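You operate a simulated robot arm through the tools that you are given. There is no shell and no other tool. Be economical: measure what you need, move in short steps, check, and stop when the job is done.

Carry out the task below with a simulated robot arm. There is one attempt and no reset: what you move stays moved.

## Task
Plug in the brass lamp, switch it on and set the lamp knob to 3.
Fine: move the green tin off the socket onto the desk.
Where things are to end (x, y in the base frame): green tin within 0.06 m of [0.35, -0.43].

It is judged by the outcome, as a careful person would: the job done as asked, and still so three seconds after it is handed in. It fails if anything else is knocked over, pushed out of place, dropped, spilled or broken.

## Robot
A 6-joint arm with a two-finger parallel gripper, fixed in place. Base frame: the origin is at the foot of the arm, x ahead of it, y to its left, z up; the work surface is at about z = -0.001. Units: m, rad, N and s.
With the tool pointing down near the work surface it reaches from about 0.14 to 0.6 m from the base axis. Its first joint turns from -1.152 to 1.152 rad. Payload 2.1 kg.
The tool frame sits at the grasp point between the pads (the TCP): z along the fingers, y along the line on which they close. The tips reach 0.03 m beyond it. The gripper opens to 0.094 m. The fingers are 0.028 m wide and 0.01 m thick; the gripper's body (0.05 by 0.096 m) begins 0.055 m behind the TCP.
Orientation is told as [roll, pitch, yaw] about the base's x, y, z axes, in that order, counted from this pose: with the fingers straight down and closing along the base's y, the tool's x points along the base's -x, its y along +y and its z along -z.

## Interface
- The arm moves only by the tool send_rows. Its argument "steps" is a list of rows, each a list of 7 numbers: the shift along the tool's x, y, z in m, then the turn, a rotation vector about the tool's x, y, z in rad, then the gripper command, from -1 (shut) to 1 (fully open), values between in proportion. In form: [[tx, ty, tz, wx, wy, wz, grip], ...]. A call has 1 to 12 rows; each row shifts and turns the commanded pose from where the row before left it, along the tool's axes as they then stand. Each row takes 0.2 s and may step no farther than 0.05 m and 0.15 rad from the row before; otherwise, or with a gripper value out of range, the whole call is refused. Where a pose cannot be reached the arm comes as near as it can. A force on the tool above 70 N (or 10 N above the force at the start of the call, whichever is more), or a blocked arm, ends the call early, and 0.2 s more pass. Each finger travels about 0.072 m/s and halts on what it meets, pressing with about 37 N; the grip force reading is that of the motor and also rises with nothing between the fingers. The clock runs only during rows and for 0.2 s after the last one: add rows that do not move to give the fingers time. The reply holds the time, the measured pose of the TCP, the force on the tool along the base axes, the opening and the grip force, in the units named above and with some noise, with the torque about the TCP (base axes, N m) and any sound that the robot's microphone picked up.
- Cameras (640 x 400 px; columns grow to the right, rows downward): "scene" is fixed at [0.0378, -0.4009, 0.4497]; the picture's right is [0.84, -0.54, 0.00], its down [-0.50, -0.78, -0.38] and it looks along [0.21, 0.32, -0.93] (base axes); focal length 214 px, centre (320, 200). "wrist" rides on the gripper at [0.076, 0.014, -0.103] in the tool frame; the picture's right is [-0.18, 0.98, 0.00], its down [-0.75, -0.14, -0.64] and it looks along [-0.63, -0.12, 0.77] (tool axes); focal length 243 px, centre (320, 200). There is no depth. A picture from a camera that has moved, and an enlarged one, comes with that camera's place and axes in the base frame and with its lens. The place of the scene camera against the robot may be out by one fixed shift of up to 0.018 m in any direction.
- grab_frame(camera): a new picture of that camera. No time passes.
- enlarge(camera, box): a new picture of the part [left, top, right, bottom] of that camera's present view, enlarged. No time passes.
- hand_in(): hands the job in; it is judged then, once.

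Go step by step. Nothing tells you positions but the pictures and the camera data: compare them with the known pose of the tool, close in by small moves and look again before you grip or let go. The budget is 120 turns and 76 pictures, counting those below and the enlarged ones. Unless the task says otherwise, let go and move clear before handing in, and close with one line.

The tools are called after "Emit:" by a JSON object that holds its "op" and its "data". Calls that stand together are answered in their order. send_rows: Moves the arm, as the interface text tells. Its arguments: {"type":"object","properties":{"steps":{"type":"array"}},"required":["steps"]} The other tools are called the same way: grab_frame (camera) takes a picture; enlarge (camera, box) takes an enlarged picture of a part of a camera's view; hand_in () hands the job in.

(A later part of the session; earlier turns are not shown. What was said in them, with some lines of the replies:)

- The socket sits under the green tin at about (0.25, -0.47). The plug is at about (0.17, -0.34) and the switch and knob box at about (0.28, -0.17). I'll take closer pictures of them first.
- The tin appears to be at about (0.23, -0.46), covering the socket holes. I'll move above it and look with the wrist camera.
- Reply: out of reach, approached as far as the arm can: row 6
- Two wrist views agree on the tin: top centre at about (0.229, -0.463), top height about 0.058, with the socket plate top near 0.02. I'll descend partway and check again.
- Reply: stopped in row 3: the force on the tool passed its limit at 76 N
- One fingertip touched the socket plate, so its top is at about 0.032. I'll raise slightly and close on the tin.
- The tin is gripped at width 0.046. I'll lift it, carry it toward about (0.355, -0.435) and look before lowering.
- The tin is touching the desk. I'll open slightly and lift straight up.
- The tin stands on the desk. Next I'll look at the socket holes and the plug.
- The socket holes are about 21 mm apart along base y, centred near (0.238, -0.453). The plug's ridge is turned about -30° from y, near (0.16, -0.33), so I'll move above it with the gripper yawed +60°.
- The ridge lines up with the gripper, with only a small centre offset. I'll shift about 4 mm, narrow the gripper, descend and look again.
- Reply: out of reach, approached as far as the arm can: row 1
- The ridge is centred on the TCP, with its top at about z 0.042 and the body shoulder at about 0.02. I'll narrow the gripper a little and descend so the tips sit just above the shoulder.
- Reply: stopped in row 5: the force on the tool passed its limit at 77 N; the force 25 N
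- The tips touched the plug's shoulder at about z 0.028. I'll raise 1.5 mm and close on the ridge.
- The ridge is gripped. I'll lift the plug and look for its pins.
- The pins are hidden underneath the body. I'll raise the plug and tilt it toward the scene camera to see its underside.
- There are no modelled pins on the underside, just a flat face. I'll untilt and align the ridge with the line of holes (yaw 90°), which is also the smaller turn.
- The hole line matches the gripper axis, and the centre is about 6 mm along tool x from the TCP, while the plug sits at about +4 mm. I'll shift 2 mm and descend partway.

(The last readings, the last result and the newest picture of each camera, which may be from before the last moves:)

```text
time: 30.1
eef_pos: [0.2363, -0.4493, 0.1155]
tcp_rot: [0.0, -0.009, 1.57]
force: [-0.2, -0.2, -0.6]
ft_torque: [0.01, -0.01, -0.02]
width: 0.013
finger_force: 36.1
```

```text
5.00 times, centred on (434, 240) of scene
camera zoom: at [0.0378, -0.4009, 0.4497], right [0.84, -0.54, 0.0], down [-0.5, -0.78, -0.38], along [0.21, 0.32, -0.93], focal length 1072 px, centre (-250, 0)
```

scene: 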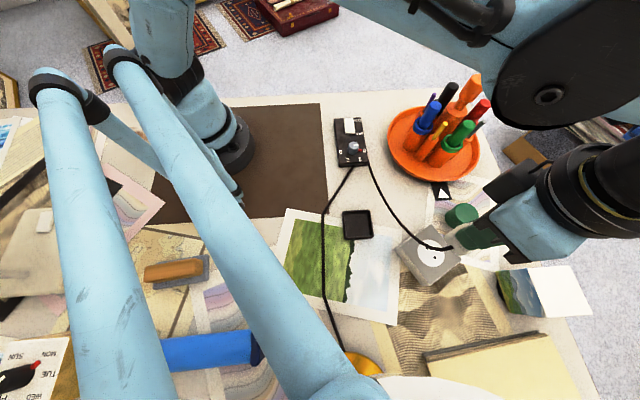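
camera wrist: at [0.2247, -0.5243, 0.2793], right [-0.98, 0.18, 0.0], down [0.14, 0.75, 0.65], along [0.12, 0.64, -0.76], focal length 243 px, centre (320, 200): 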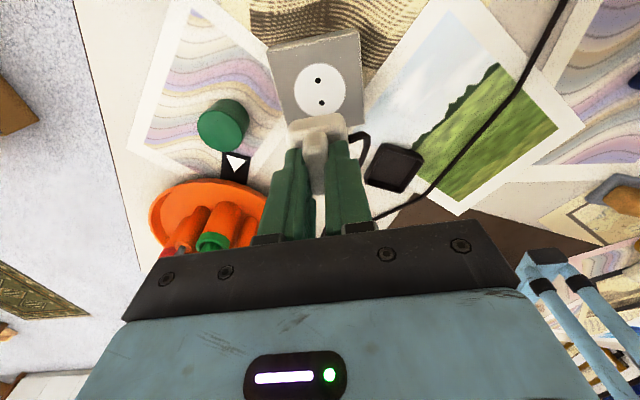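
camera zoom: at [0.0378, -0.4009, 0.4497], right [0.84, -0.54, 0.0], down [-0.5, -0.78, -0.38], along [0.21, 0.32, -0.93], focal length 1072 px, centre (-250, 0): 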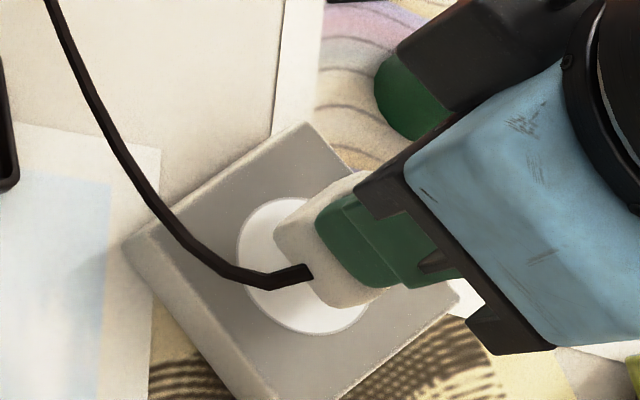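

Emit:
{"op": "send_rows", "data": {"steps": [[0.001, 0, 0.01, 0, 0, 0, -1], [0, 0, 0.01, 0, 0, 0, -1], [0, 0, 0.004, 0, 0, 0, -1], [0, 0, 0.003, 0, 0, 0, -1], [0, 0, 0.003, 0, 0, 0, -1], [0, 0, 0.003, 0, 0, 0, -1], [0, 0, 0, 0, 0, 0, -1]]}}

Emit:
{"op": "enlarge", "data": {"camera": "wrist", "box": [224, 50, 416, 170]}}

```text
time: 31.4
eef_pos: [0.2392, -0.451, 0.0887]
tcp_rot: [-0.001, -0.001, 1.57]
force: [0.3, -1.5, 12.4]
ft_torque: [0.03, 0.03, 0.0]
width: 0.013
finger_force: 37.0
heard: snap
stopped in row 6: the force on the tool passed its limit at 80 N (the readings are from after the stop); the commanded pose is now the measured one
```

```text
3.33 times, centred on (320, 110) of wrist
camera zoom: at [0.2235, -0.5273, 0.1909], right [-0.98, 0.18, 0.0], down [0.14, 0.75, 0.64], along [0.12, 0.63, -0.77], focal length 809 px, centre (320, 500)
```

zoom: 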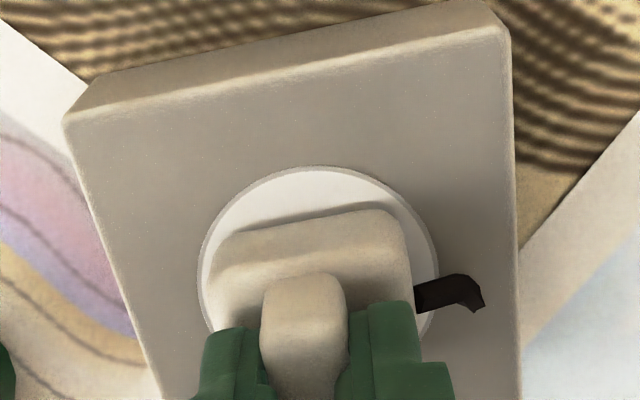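

I heard a snap, so the plug is seated. I'll release, lift clear and look.

Emit:
{"op": "send_rows", "data": {"steps": [[0, 0, 0, 0, 0, 0, -0.6], [0, 0, 0, 0, 0, 0, -0.3], [0, 0, 0, 0, 0, 0, -0.3], [0, 0, -0.02, 0, 0, 0, -0.3], [0, 0, -0.03, 0, 0, 0, -0.3], [0, 0, -0.03, 0, 0, 0, -0.3], [0, 0, -0.03, 0, 0, 0, -0.3], [0, 0, -0.03, 0, 0, 0, -0.3], [-0.045, 0, 0, 0, 0, 0, -0.3], [-0.045, 0, 0, 0, 0, 0, -0.3], [-0.045, 0, 0, 0, 0, 0, -0.3], [0, 0, 0, 0, 0, 0, -0.3]]}}

Emit:
{"op": "grab_frame", "data": {"camera": "scene"}}

```text
time: 34.0
eef_pos: [0.2377, -0.315, 0.2283]
tcp_rot: [-0.002, -0.004, 1.571]
force: [0.1, 0.1, 0.1]
ft_torque: [0.01, 0.01, 0.0]
width: 0.0328
finger_force: 0.0
```

```text
29 pictures are left
```

scene: 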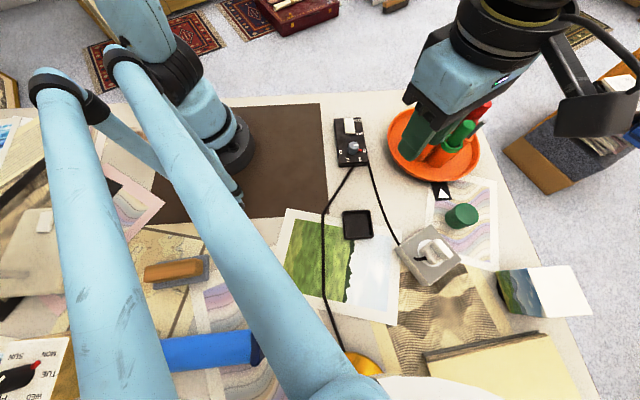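

The plug is in the socket. Next I'll view the switch box up close with the wrist camera.

Emit:
{"op": "send_rows", "data": {"steps": [[-0.04, -0.01, 0, 0, 0, 0, -0.3], [-0.04, -0.01, 0.02, 0, 0, 0, -0.3], [-0.02, 0, 0.03, 0, 0, 0, -0.3], [0, 0, 0, 0, 0, 0, -0.3]]}}

Emit:
{"op": "grab_frame", "data": {"camera": "wrist"}}

```text
time: 35.0
eef_pos: [0.2577, -0.2166, 0.1788]
tcp_rot: [-0.002, -0.004, 1.572]
force: [-0.6, 0.7, 0.3]
ft_torque: [0.05, 0.0, 0.01]
width: 0.0327
finger_force: 0.0
```

```text
28 pictures are left
camera wrist: at [0.2429, -0.2927, 0.2809], right [-0.98, 0.18, 0.0], down [0.14, 0.75, 0.64], along [0.12, 0.63, -0.76], focal length 243 px, centre (320, 200)
```

wrist: 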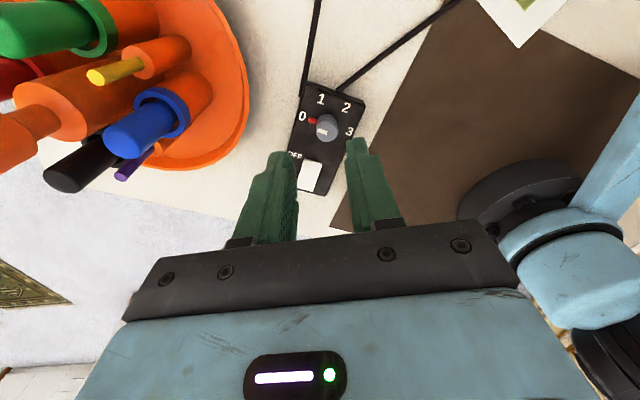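

Emit:
{"op": "enlarge", "data": {"camera": "wrist", "box": [256, 80, 384, 160]}}

Emit:
{"op": "enlarge", "data": {"camera": "scene", "box": [325, 110, 389, 150]}}

Emit:
{"op": "enlarge", "data": {"camera": "wrist", "box": [272, 140, 352, 190]}}

```text
5.00 times, centred on (320, 120) of wrist
camera zoom: at [0.2429, -0.2927, 0.2809], right [-0.98, 0.18, 0.0], down [0.14, 0.75, 0.64], along [0.12, 0.63, -0.76], focal length 1213 px, centre (320, 600)
```

zoom: 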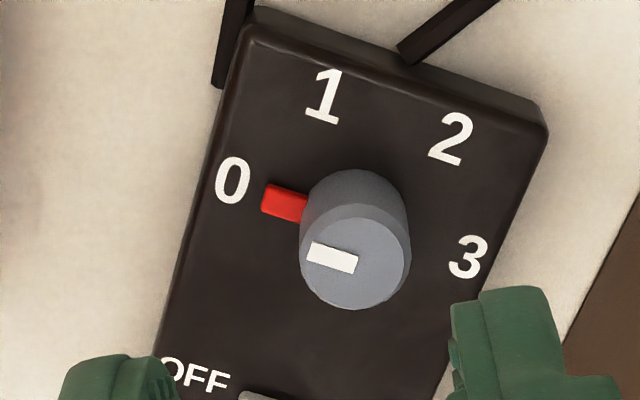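

```text
10.00 times, centred on (357, 130) of scene
camera zoom: at [0.0378, -0.4009, 0.4497], right [0.84, -0.54, 0.0], down [-0.5, -0.78, -0.38], along [0.21, 0.32, -0.93], focal length 2145 px, centre (-50, 900)
```

zoom: 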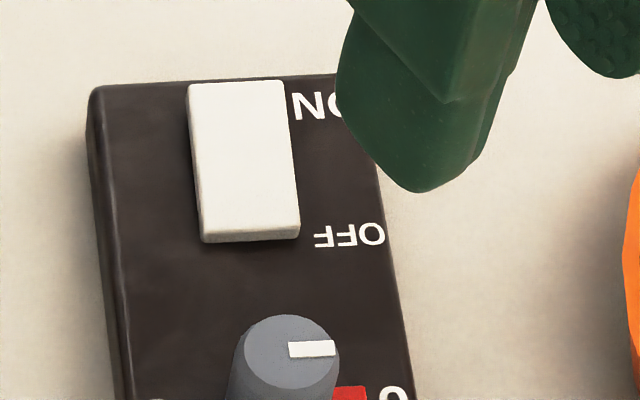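

```text
8.00 times, centred on (312, 165) of wrist
camera zoom: at [0.2429, -0.2927, 0.2809], right [-0.98, 0.18, 0.0], down [0.14, 0.75, 0.64], along [0.12, 0.63, -0.76], focal length 1941 px, centre (384, 480)
```

zoom: 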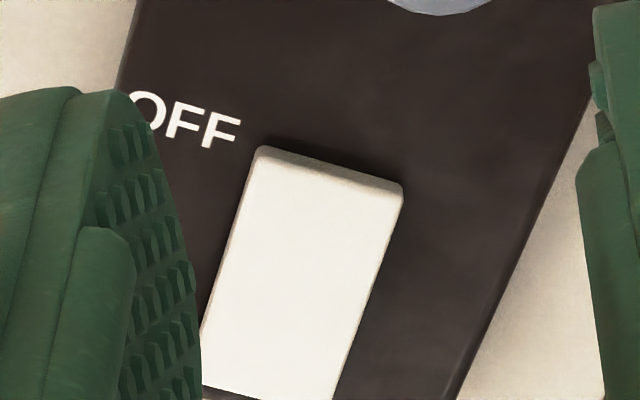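

The switch is a rocker and looks set to OFF. The knob's red pointer is on 0, and 3 is about 180° clockwise from it. My gripper is already at yaw +90°, which suits turning the knob to -90°, so I'll do the knob now.

Emit:
{"op": "send_rows", "data": {"steps": [[-0.028, 0.0017, 0.02, 0, 0, 0, 0.1], [0, 0, 0.03, 0, 0, 0, 0.1], [0, 0, 0.02, 0, 0, 0, 0.1], [0, 0, 0, 0, 0, 0, 0.1]]}}

Emit:
{"op": "enlarge", "data": {"camera": "wrist", "box": [208, 60, 432, 200]}}

```text
time: 36.0
eef_pos: [0.2575, -0.1879, 0.1089]
tcp_rot: [-0.002, -0.003, 1.571]
force: [-0.7, -0.3, 0.6]
ft_torque: [0.01, 0.02, -0.02]
width: 0.0518
finger_force: 0.1
```

```text
2.86 times, centred on (320, 130) of wrist
camera zoom: at [0.2426, -0.2642, 0.2109], right [-0.98, 0.18, 0.0], down [0.14, 0.75, 0.64], along [0.12, 0.63, -0.76], focal length 693 px, centre (320, 400)
```

zoom: 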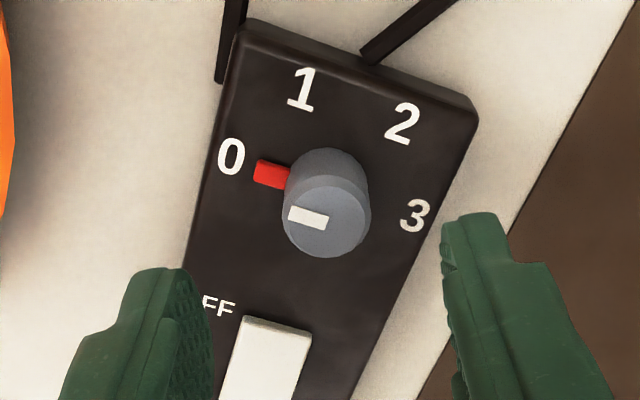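

Emit:
{"op": "send_rows", "data": {"steps": [[0, 0.001, 0.02, 0, 0, 0, 0.1], [0, 0, 0.015, 0, 0, 0, 0.1], [0, 0, 0.009, 0, 0, 0, 0.1], [0, 0, 0, 0, 0, 0, 0.1]]}}

Emit:
{"op": "enlarge", "data": {"camera": "wrist", "box": [208, 60, 432, 200]}}

Emit:
{"op": "enlarge", "data": {"camera": "scene", "box": [310, 100, 422, 170]}}

```text
time: 37.0
eef_pos: [0.2559, -0.1877, 0.0656]
tcp_rot: [-0.002, -0.003, 1.57]
force: [-0.4, 0.1, 0.1]
ft_torque: [-0.01, 0.03, -0.02]
width: 0.0518
finger_force: 0.0
```

```text
2.86 times, centred on (320, 130) of wrist
camera zoom: at [0.2412, -0.2645, 0.1671], right [-0.98, 0.18, 0.0], down [0.14, 0.75, 0.64], along [0.12, 0.63, -0.76], focal length 693 px, centre (320, 400)
```

zoom: 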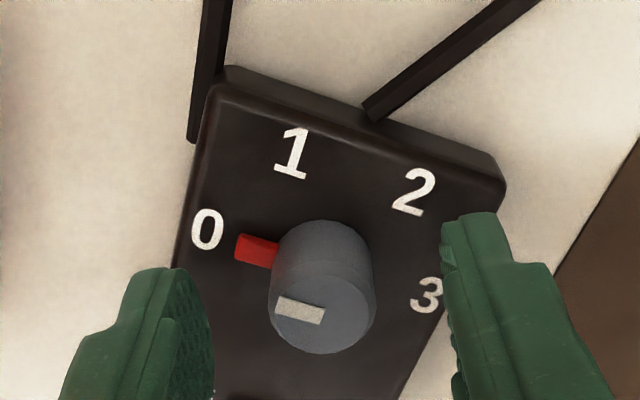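

```text
5.71 times, centred on (366, 135) of scene
camera zoom: at [0.0378, -0.4009, 0.4497], right [0.84, -0.54, 0.0], down [-0.5, -0.78, -0.38], along [0.21, 0.32, -0.93], focal length 1226 px, centre (57, 571)
```

zoom: 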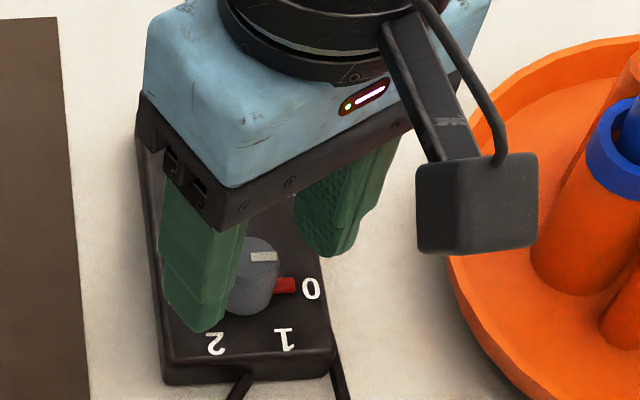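

The knob top is at z 0.05 and centred between the pads. I'll lower a little, grip it, then turn clockwise by 60°.

Emit:
{"op": "send_rows", "data": {"steps": [[0.001, 0.001, 0.004, 0, 0, 0, 0.1], [0, 0, 0, 0, 0, 0, -0.3], [0, 0, 0, 0, 0, 0, -0.65], [0, 0, 0, 0, 0, 0, -0.65], [0, 0, 0, 0, 0, 0, -0.65]]}}

Emit:
{"op": "send_rows", "data": {"steps": [[0, 0, 0, 0, 0, 0.1, -0.7], [0, 0, 0, 0, 0, 0.15, -0.7], [0, 0, 0, 0, 0, 0.15, -0.7], [0, 0, 0, 0, 0, 0.15, -0.7], [0, 0, 0, 0, 0, 0.15, -0.7], [0, 0, 0, 0, 0, 0.15, -0.7], [0, 0, 0, 0, 0, 0.15, -0.7], [0, 0, 0, 0, 0, 0.047, -0.7], [0, 0, 0, 0, 0, 0, -0.7]]}}

Emit:
{"op": "enlarge", "data": {"camera": "wrist", "box": [208, 60, 432, 200]}}

```text
time: 38.2
eef_pos: [0.2557, -0.1887, 0.0614]
tcp_rot: [-0.007, -0.001, 1.572]
force: [22.6, -1.4, -18.3]
ft_torque: [0.39, -0.4, -0.15]
width: 0.0232
finger_force: 44.8
```

```text
time: 40.2
eef_pos: [0.2516, -0.1852, 0.0609]
tcp_rot: [0.019, 0.005, 0.523]
force: [-30.3, 29.4, 37.0]
ft_torque: [1.11, 0.17, 0.25]
width: 0.0231
finger_force: 45.2
```

```text
2.86 times, centred on (320, 130) of wrist
camera zoom: at [0.1796, -0.2134, 0.1636], right [-0.33, 0.94, 0.02], down [0.73, 0.25, 0.64], along [0.6, 0.22, -0.77], focal length 693 px, centre (320, 400)
```

zoom: 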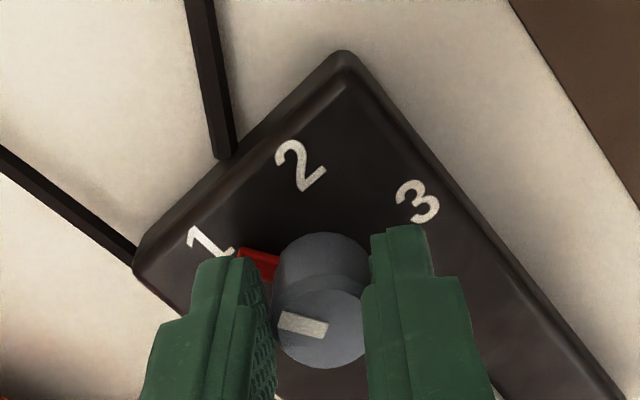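

The knob turned to about 1, but the side force shows I'm a few mm off its axis. I'll release, let the arm relax, and re-centre before turning further.

Emit:
{"op": "send_rows", "data": {"steps": [[0, 0, 0, 0, 0, 0, -0.2], [0, 0, 0, 0, 0, 0, 0], [0, 0, 0, 0, 0, 0, 0], [0, 0, 0, 0, 0, 0, 0]]}}

Emit:
{"op": "enlarge", "data": {"camera": "wrist", "box": [208, 60, 432, 200]}}

```text
time: 41.2
eef_pos: [0.254, -0.1899, 0.0616]
tcp_rot: [0.003, -0.004, 0.524]
force: [0.7, -0.2, -0.7]
ft_torque: [-0.01, 0.01, 0.02]
width: 0.0469
finger_force: 0.0
```

```text
2.86 times, centred on (320, 130) of wrist
camera zoom: at [0.1812, -0.2148, 0.1628], right [-0.33, 0.94, 0.0], down [0.72, 0.25, 0.64], along [0.61, 0.22, -0.77], focal length 693 px, centre (320, 400)
```

zoom: 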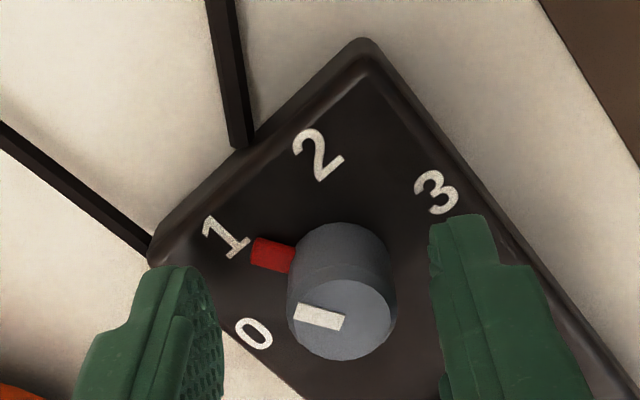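

Emit:
{"op": "enlarge", "data": {"camera": "scene", "box": [320, 100, 480, 200]}}

```text
4.00 times, centred on (400, 150) of scene
camera zoom: at [0.0378, -0.401, 0.4497], right [0.84, -0.54, 0.0], down [-0.5, -0.78, -0.38], along [0.21, 0.32, -0.93], focal length 858 px, centre (0, 400)
```

zoom: 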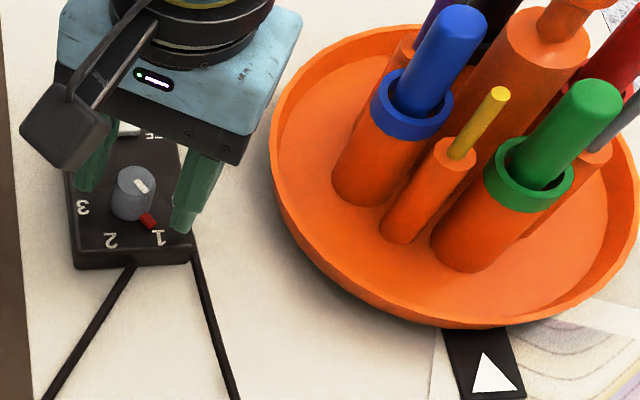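

The box itself hasn't moved. The best estimate of the knob axis is now (0.255, -0.184). I'll re-centre there and yaw the gripper so the pads avoid the red tab.

Emit:
{"op": "send_rows", "data": {"steps": [[-0.0038, 0.0046, -0.002, 0, 0, 0, 0.1], [0, 0, 0, 0, 0, -0.15, 0.1], [0, 0, 0, 0, 0, -0.15, 0.1], [0, 0, 0, 0, 0, -0.15, 0.1], [0, 0, 0, 0, 0, -0.15, 0.1], [0, 0, 0, 0, 0, -0.15, 0.1], [0, 0, 0, 0, 0, 0, 0.1]]}}

Emit:
{"op": "enlarge", "data": {"camera": "wrist", "box": [208, 60, 432, 200]}}

```text
time: 42.8
eef_pos: [0.2548, -0.1832, 0.0624]
tcp_rot: [-0.001, -0.003, 1.277]
force: [-0.2, -0.5, -0.4]
ft_torque: [0.01, 0.02, 0.03]
width: 0.0518
finger_force: 0.1
```

```text
2.86 times, centred on (320, 130) of wrist
camera zoom: at [0.2191, -0.252, 0.1648], right [-0.89, 0.46, 0.0], down [0.35, 0.68, 0.64], along [0.3, 0.57, -0.76], focal length 693 px, centre (320, 400)
```

zoom: 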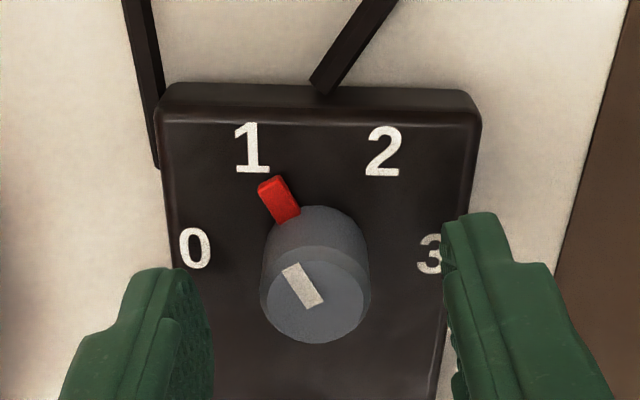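

Emit:
{"op": "send_rows", "data": {"steps": [[0.0008, 0, 0.002, 0, 0, 0, 0.1], [0, 0, 0, 0, 0, 0, -0.3], [0, 0, 0, 0, 0, 0, -0.65], [0, 0, 0, 0, 0, 0, -0.65], [0, 0, 0, 0, 0, 0, -0.65]]}}

```text
time: 44.0
eef_pos: [0.2547, -0.1831, 0.0608]
tcp_rot: [-0.004, -0.004, 1.274]
force: [9.4, -3.8, -11.5]
ft_torque: [-0.03, -0.31, -0.02]
width: 0.0233
finger_force: 44.6
```

Emit:
{"op": "send_rows", "data": {"steps": [[0, 0, 0, 0, 0, 0.15, -0.65], [0, 0, 0, 0, 0, 0.15, -0.65], [0, 0, 0, 0, 0, 0.15, -0.65], [0, 0, 0, 0, 0, 0.15, -0.65], [0, 0, 0, 0, 0, 0.15, -0.65], [0, 0, 0, 0, 0, 0.15, -0.65], [0, 0, 0, 0, 0, 0.147, -0.65], [0, 0, 0, 0, 0, 0, -0.65]]}}

Emit:
{"op": "enlarge", "data": {"camera": "wrist", "box": [208, 60, 432, 200]}}

```text
time: 45.8
eef_pos: [0.2547, -0.1834, 0.0607]
tcp_rot: [0.003, -0.002, 0.226]
force: [6.9, -1.9, -17.3]
ft_torque: [0.06, -0.83, 0.01]
width: 0.0229
finger_force: 45.3
```

```text
2.86 times, centred on (320, 130) of wrist
camera zoom: at [0.1777, -0.1868, 0.163], right [-0.04, 1.0, 0.0], down [0.77, 0.03, 0.64], along [0.64, 0.03, -0.77], focal length 693 px, centre (320, 400)
```

zoom: 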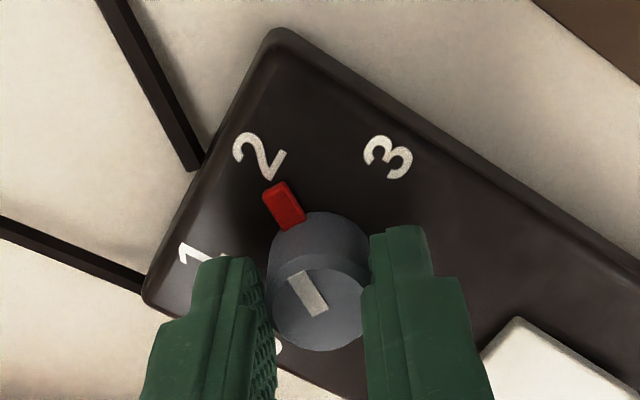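

Side forces are low and the pointer is at 2. Another 60° should bring it to 3.

Emit:
{"op": "send_rows", "data": {"steps": [[0, 0, 0, 0, 0, 0.15, -0.65], [0, 0, 0, 0, 0, 0.15, -0.65], [0, 0, 0, 0, 0, 0.15, -0.65], [0, 0, 0, 0, 0, 0.15, -0.65], [0, 0, 0, 0, 0, 0.15, -0.65], [0, 0, 0, 0, 0, 0.15, -0.65], [0, 0, 0, 0, 0, 0.147, -0.65], [0, 0, 0, 0, 0, 0, -0.65]]}}

Emit:
{"op": "enlarge", "data": {"camera": "wrist", "box": [208, 60, 432, 200]}}

```text
time: 47.6
eef_pos: [0.2557, -0.1822, 0.062]
tcp_rot: [0.007, 0.003, -0.823]
force: [9.3, 17.6, -36.7]
ft_torque: [0.23, -0.37, 0.04]
width: 0.0231
finger_force: 45.4
```

```text
2.86 times, centred on (320, 130) of wrist
camera zoom: at [0.2136, -0.118, 0.1636], right [0.84, 0.53, 0.01], down [0.41, -0.65, 0.64], along [0.35, -0.54, -0.77], focal length 693 px, centre (320, 400)
```

zoom: 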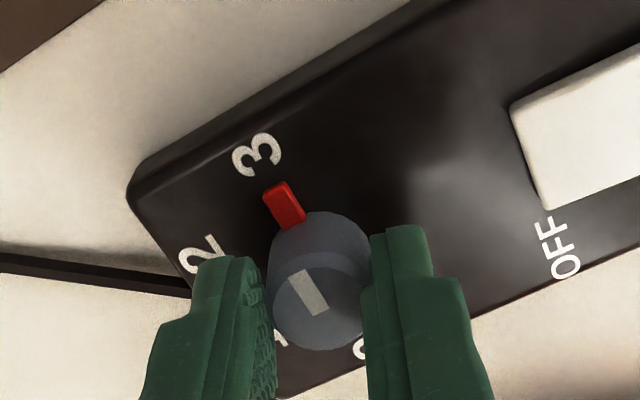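

The pointer is on 3. I'll release and lift straight up.

Emit:
{"op": "send_rows", "data": {"steps": [[0, 0, 0, 0, 0, 0, -0.35], [0, 0, 0, 0, 0, 0, -0.1], [0, 0, 0, 0, 0, 0, -0.1], [0, 0, -0.02, 0, 0, 0, -0.1], [0, 0, -0.04, 0, 0, 0, -0.1], [0, 0, -0.04, 0, 0, 0, -0.1], [0, 0, 0, 0, 0, 0.15, -0.5], [0, 0, 0, 0, 0, 0.15, -1], [0, 0, 0, 0, 0, 0, -1]]}}

Emit:
{"op": "grab_frame", "data": {"camera": "wrist"}}

```text
time: 49.6
eef_pos: [0.2546, -0.1846, 0.1608]
tcp_rot: [0.004, 0.001, -1.12]
force: [-0.5, -0.1, 0.5]
ft_torque: [0.01, 0.02, 0.01]
width: 0.0002
finger_force: 33.2
```

```text
15 pictures are left
camera wrist: at [0.2343, -0.1095, 0.2636], right [0.97, 0.26, 0.0], down [0.2, -0.74, 0.64], along [0.17, -0.62, -0.77], focal length 243 px, centre (320, 200)
```

wrist: 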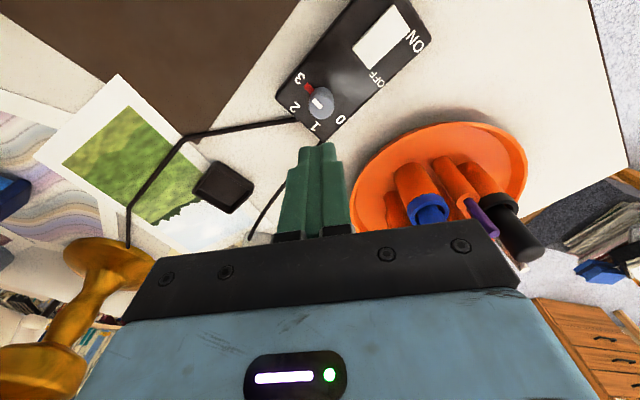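

Emit:
{"op": "enlarge", "data": {"camera": "wrist", "box": [272, 0, 448, 110]}}

```text
3.64 times, centred on (360, 55) of wrist
camera zoom: at [0.2343, -0.1095, 0.2636], right [0.97, 0.26, 0.0], down [0.2, -0.74, 0.64], along [0.17, -0.62, -0.77], focal length 882 px, centre (174, 727)
```

zoom: 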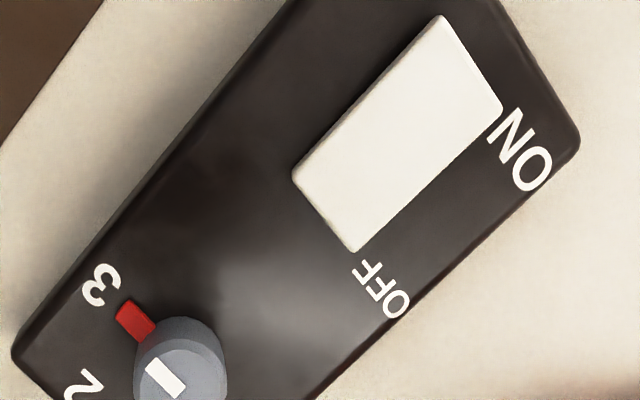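

The knob reads 3. The rocker's ON end is near (0.299, -0.105), so I'll press about 1 cm in from it with closed fingers.

Emit:
{"op": "send_rows", "data": {"steps": [[0, 0, 0, 0, 0, -0.148, -1], [0, 0, 0, 0, 0, -0.148, -1], [0, 0, 0, 0, 0, -0.148, -1], [0, 0, 0, 0, 0, -0.146, -1], [0.001, 0.041, 0, 0, 0, 0, -1], [0.001, 0.0403, 0, 0, 0, 0, -1], [0, 0, 0.04, 0, 0, 0, -1], [0, 0, 0.035, 0, 0, 0, -1], [0, 0, 0, 0, 0, 0, -1]]}}

Emit:
{"op": "grab_frame", "data": {"camera": "wrist"}}

Emit:
{"op": "enlarge", "data": {"camera": "scene", "box": [310, 90, 422, 160]}}

```text
time: 51.6
eef_pos: [0.2945, -0.1121, 0.0867]
tcp_rot: [0.004, 0.0, -0.53]
force: [0.4, -0.5, -0.1]
ft_torque: [-0.02, -0.03, 0.03]
width: 0.0001
finger_force: 32.8
```

```text
13 pictures are left
camera wrist: at [0.2364, -0.062, 0.1894], right [0.66, 0.76, 0.0], down [0.58, -0.5, 0.64], along [0.49, -0.42, -0.77], focal length 243 px, centre (320, 200)
```

wrist: 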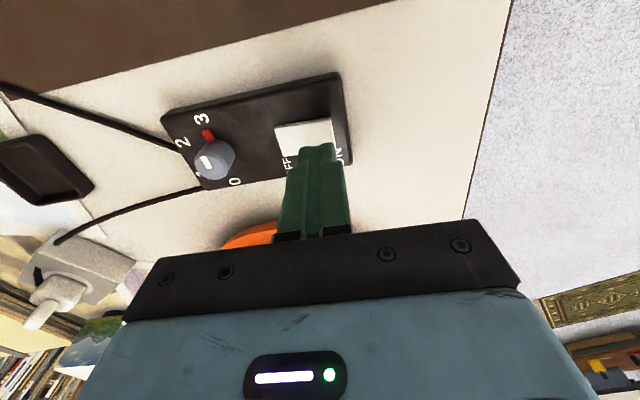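

```text
5.71 times, centred on (366, 125) of scene
camera zoom: at [0.0378, -0.4009, 0.4497], right [0.84, -0.54, 0.0], down [-0.5, -0.78, -0.38], along [0.21, 0.32, -0.93], focal length 1226 px, centre (57, 629)
```

zoom: 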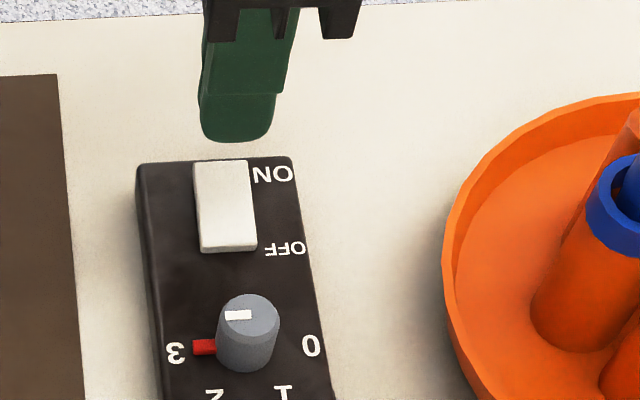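

Emit:
{"op": "send_rows", "data": {"steps": [[0, 0, 0.015, 0, 0, 0, -1], [0, 0, 0.005, 0, 0, 0, -1], [0, 0, 0.003, 0, 0, 0, -1], [0, 0, 0.003, 0, 0, 0, -1], [0, 0, 0.003, 0, 0, 0, -1], [0, 0, 0.003, 0, 0, 0, -1], [0, 0, 0, 0, 0, 0, -1]]}}

```text
time: 53.2
eef_pos: [0.2952, -0.1115, 0.0553]
tcp_rot: [0.002, 0.003, -0.528]
force: [-1.0, 1.5, 26.3]
ft_torque: [-0.21, 0.04, -0.05]
width: 0.0
finger_force: 33.5
stopped in row 7: the force on the tool passed its limit at 74 N (the readings are from after the stop); the commanded pose is now the measured one
```

Emit:
{"op": "send_rows", "data": {"steps": [[0, 0, -0.02, 0, 0, 0, -1], [0, 0, -0.04, 0, 0, 0, -1], [0, 0.03, -0.03, 0, 0, 0, -1], [0, 0.03, -0.03, 0, 0, 0, -1], [0, 0, 0, 0, 0, 0, -1]]}}

Emit:
{"op": "enlarge", "data": {"camera": "scene", "box": [325, 110, 389, 150]}}

Emit:
{"op": "grab_frame", "data": {"camera": "scene"}}

```text
time: 54.4
eef_pos: [0.3243, -0.061, 0.1758]
tcp_rot: [0.005, 0.001, -0.53]
force: [0.3, 0.7, 0.3]
ft_torque: [-0.02, -0.03, 0.04]
width: 0.0003
finger_force: 32.8
```

```text
10.00 times, centred on (357, 130) of scene
camera zoom: at [0.0378, -0.4009, 0.4497], right [0.84, -0.54, 0.0], down [-0.5, -0.78, -0.38], along [0.21, 0.32, -0.93], focal length 2145 px, centre (-50, 900)
```

zoom: 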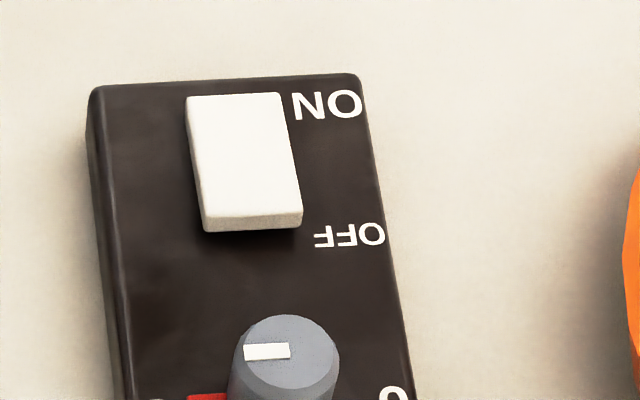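

```text
10 pictures are left
```

scene: 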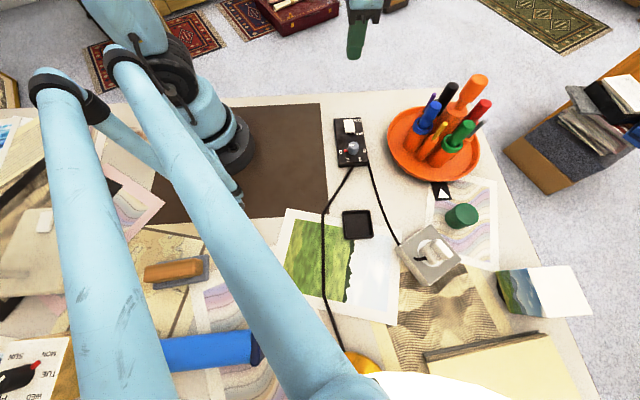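

The rocker has flipped, with the ON end down and the OFF end raised, and the knob still points to 3. I'll check the plug, tin and lamp once more.

Emit:
{"op": "enlarge", "data": {"camera": "scene", "box": [380, 180, 508, 260]}}

Emit:
{"op": "enlarge", "data": {"camera": "scene", "box": [280, 300, 440, 400]}}

Emit:
{"op": "enlarge", "data": {"camera": "scene", "box": [320, 110, 384, 175]}}

```text
5.00 times, centred on (444, 220) of scene
camera zoom: at [0.0378, -0.4009, 0.4497], right [0.84, -0.54, 0.0], down [-0.5, -0.78, -0.38], along [0.21, 0.32, -0.93], focal length 1072 px, centre (-300, 100)
```

zoom: 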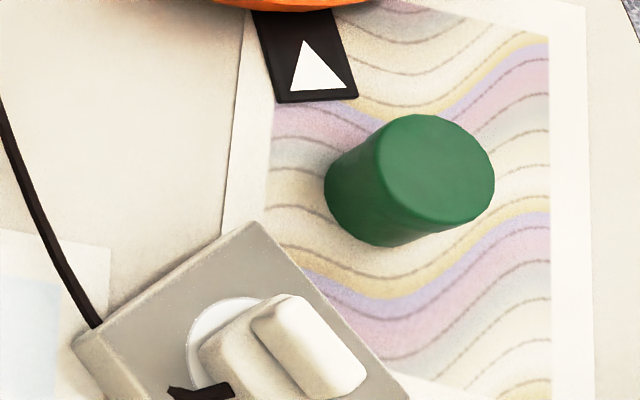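

```text
4.00 times, centred on (360, 350) of scene
camera zoom: at [0.0378, -0.4009, 0.4497], right [0.84, -0.54, 0.0], down [-0.5, -0.78, -0.38], along [0.21, 0.32, -0.93], focal length 858 px, centre (160, -400)
```

zoom: 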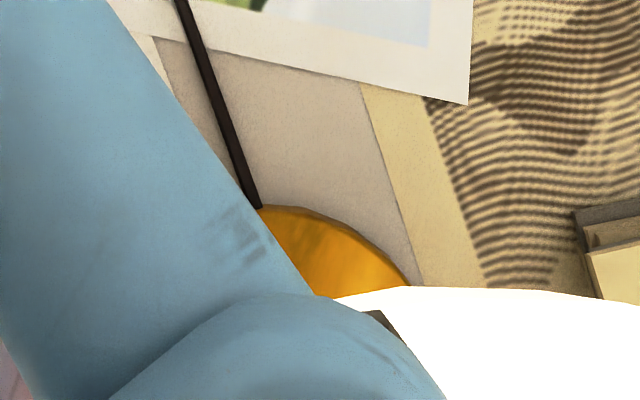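

```text
6.15 times, centred on (352, 142) of scene
camera zoom: at [0.0378, -0.4009, 0.4497], right [0.84, -0.54, 0.0], down [-0.5, -0.78, -0.38], along [0.21, 0.32, -0.93], focal length 1320 px, centre (123, 554)
```

zoom: 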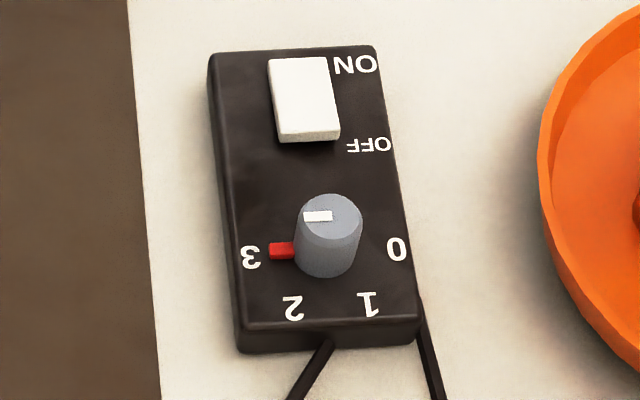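

The lampshade is glowing bright white, the knob is at 3, the switch is on, the plug is seated and the tin stands at its target. The arm is clear, so I'm handing in.

Emit:
{"op": "hand_in", "data": {}}

```text
The job is handed in.
```

The brass lamp is plugged in, switched on and lit, its knob is on 3, and the green tin stands on the desk at about (0.35, -0.435).
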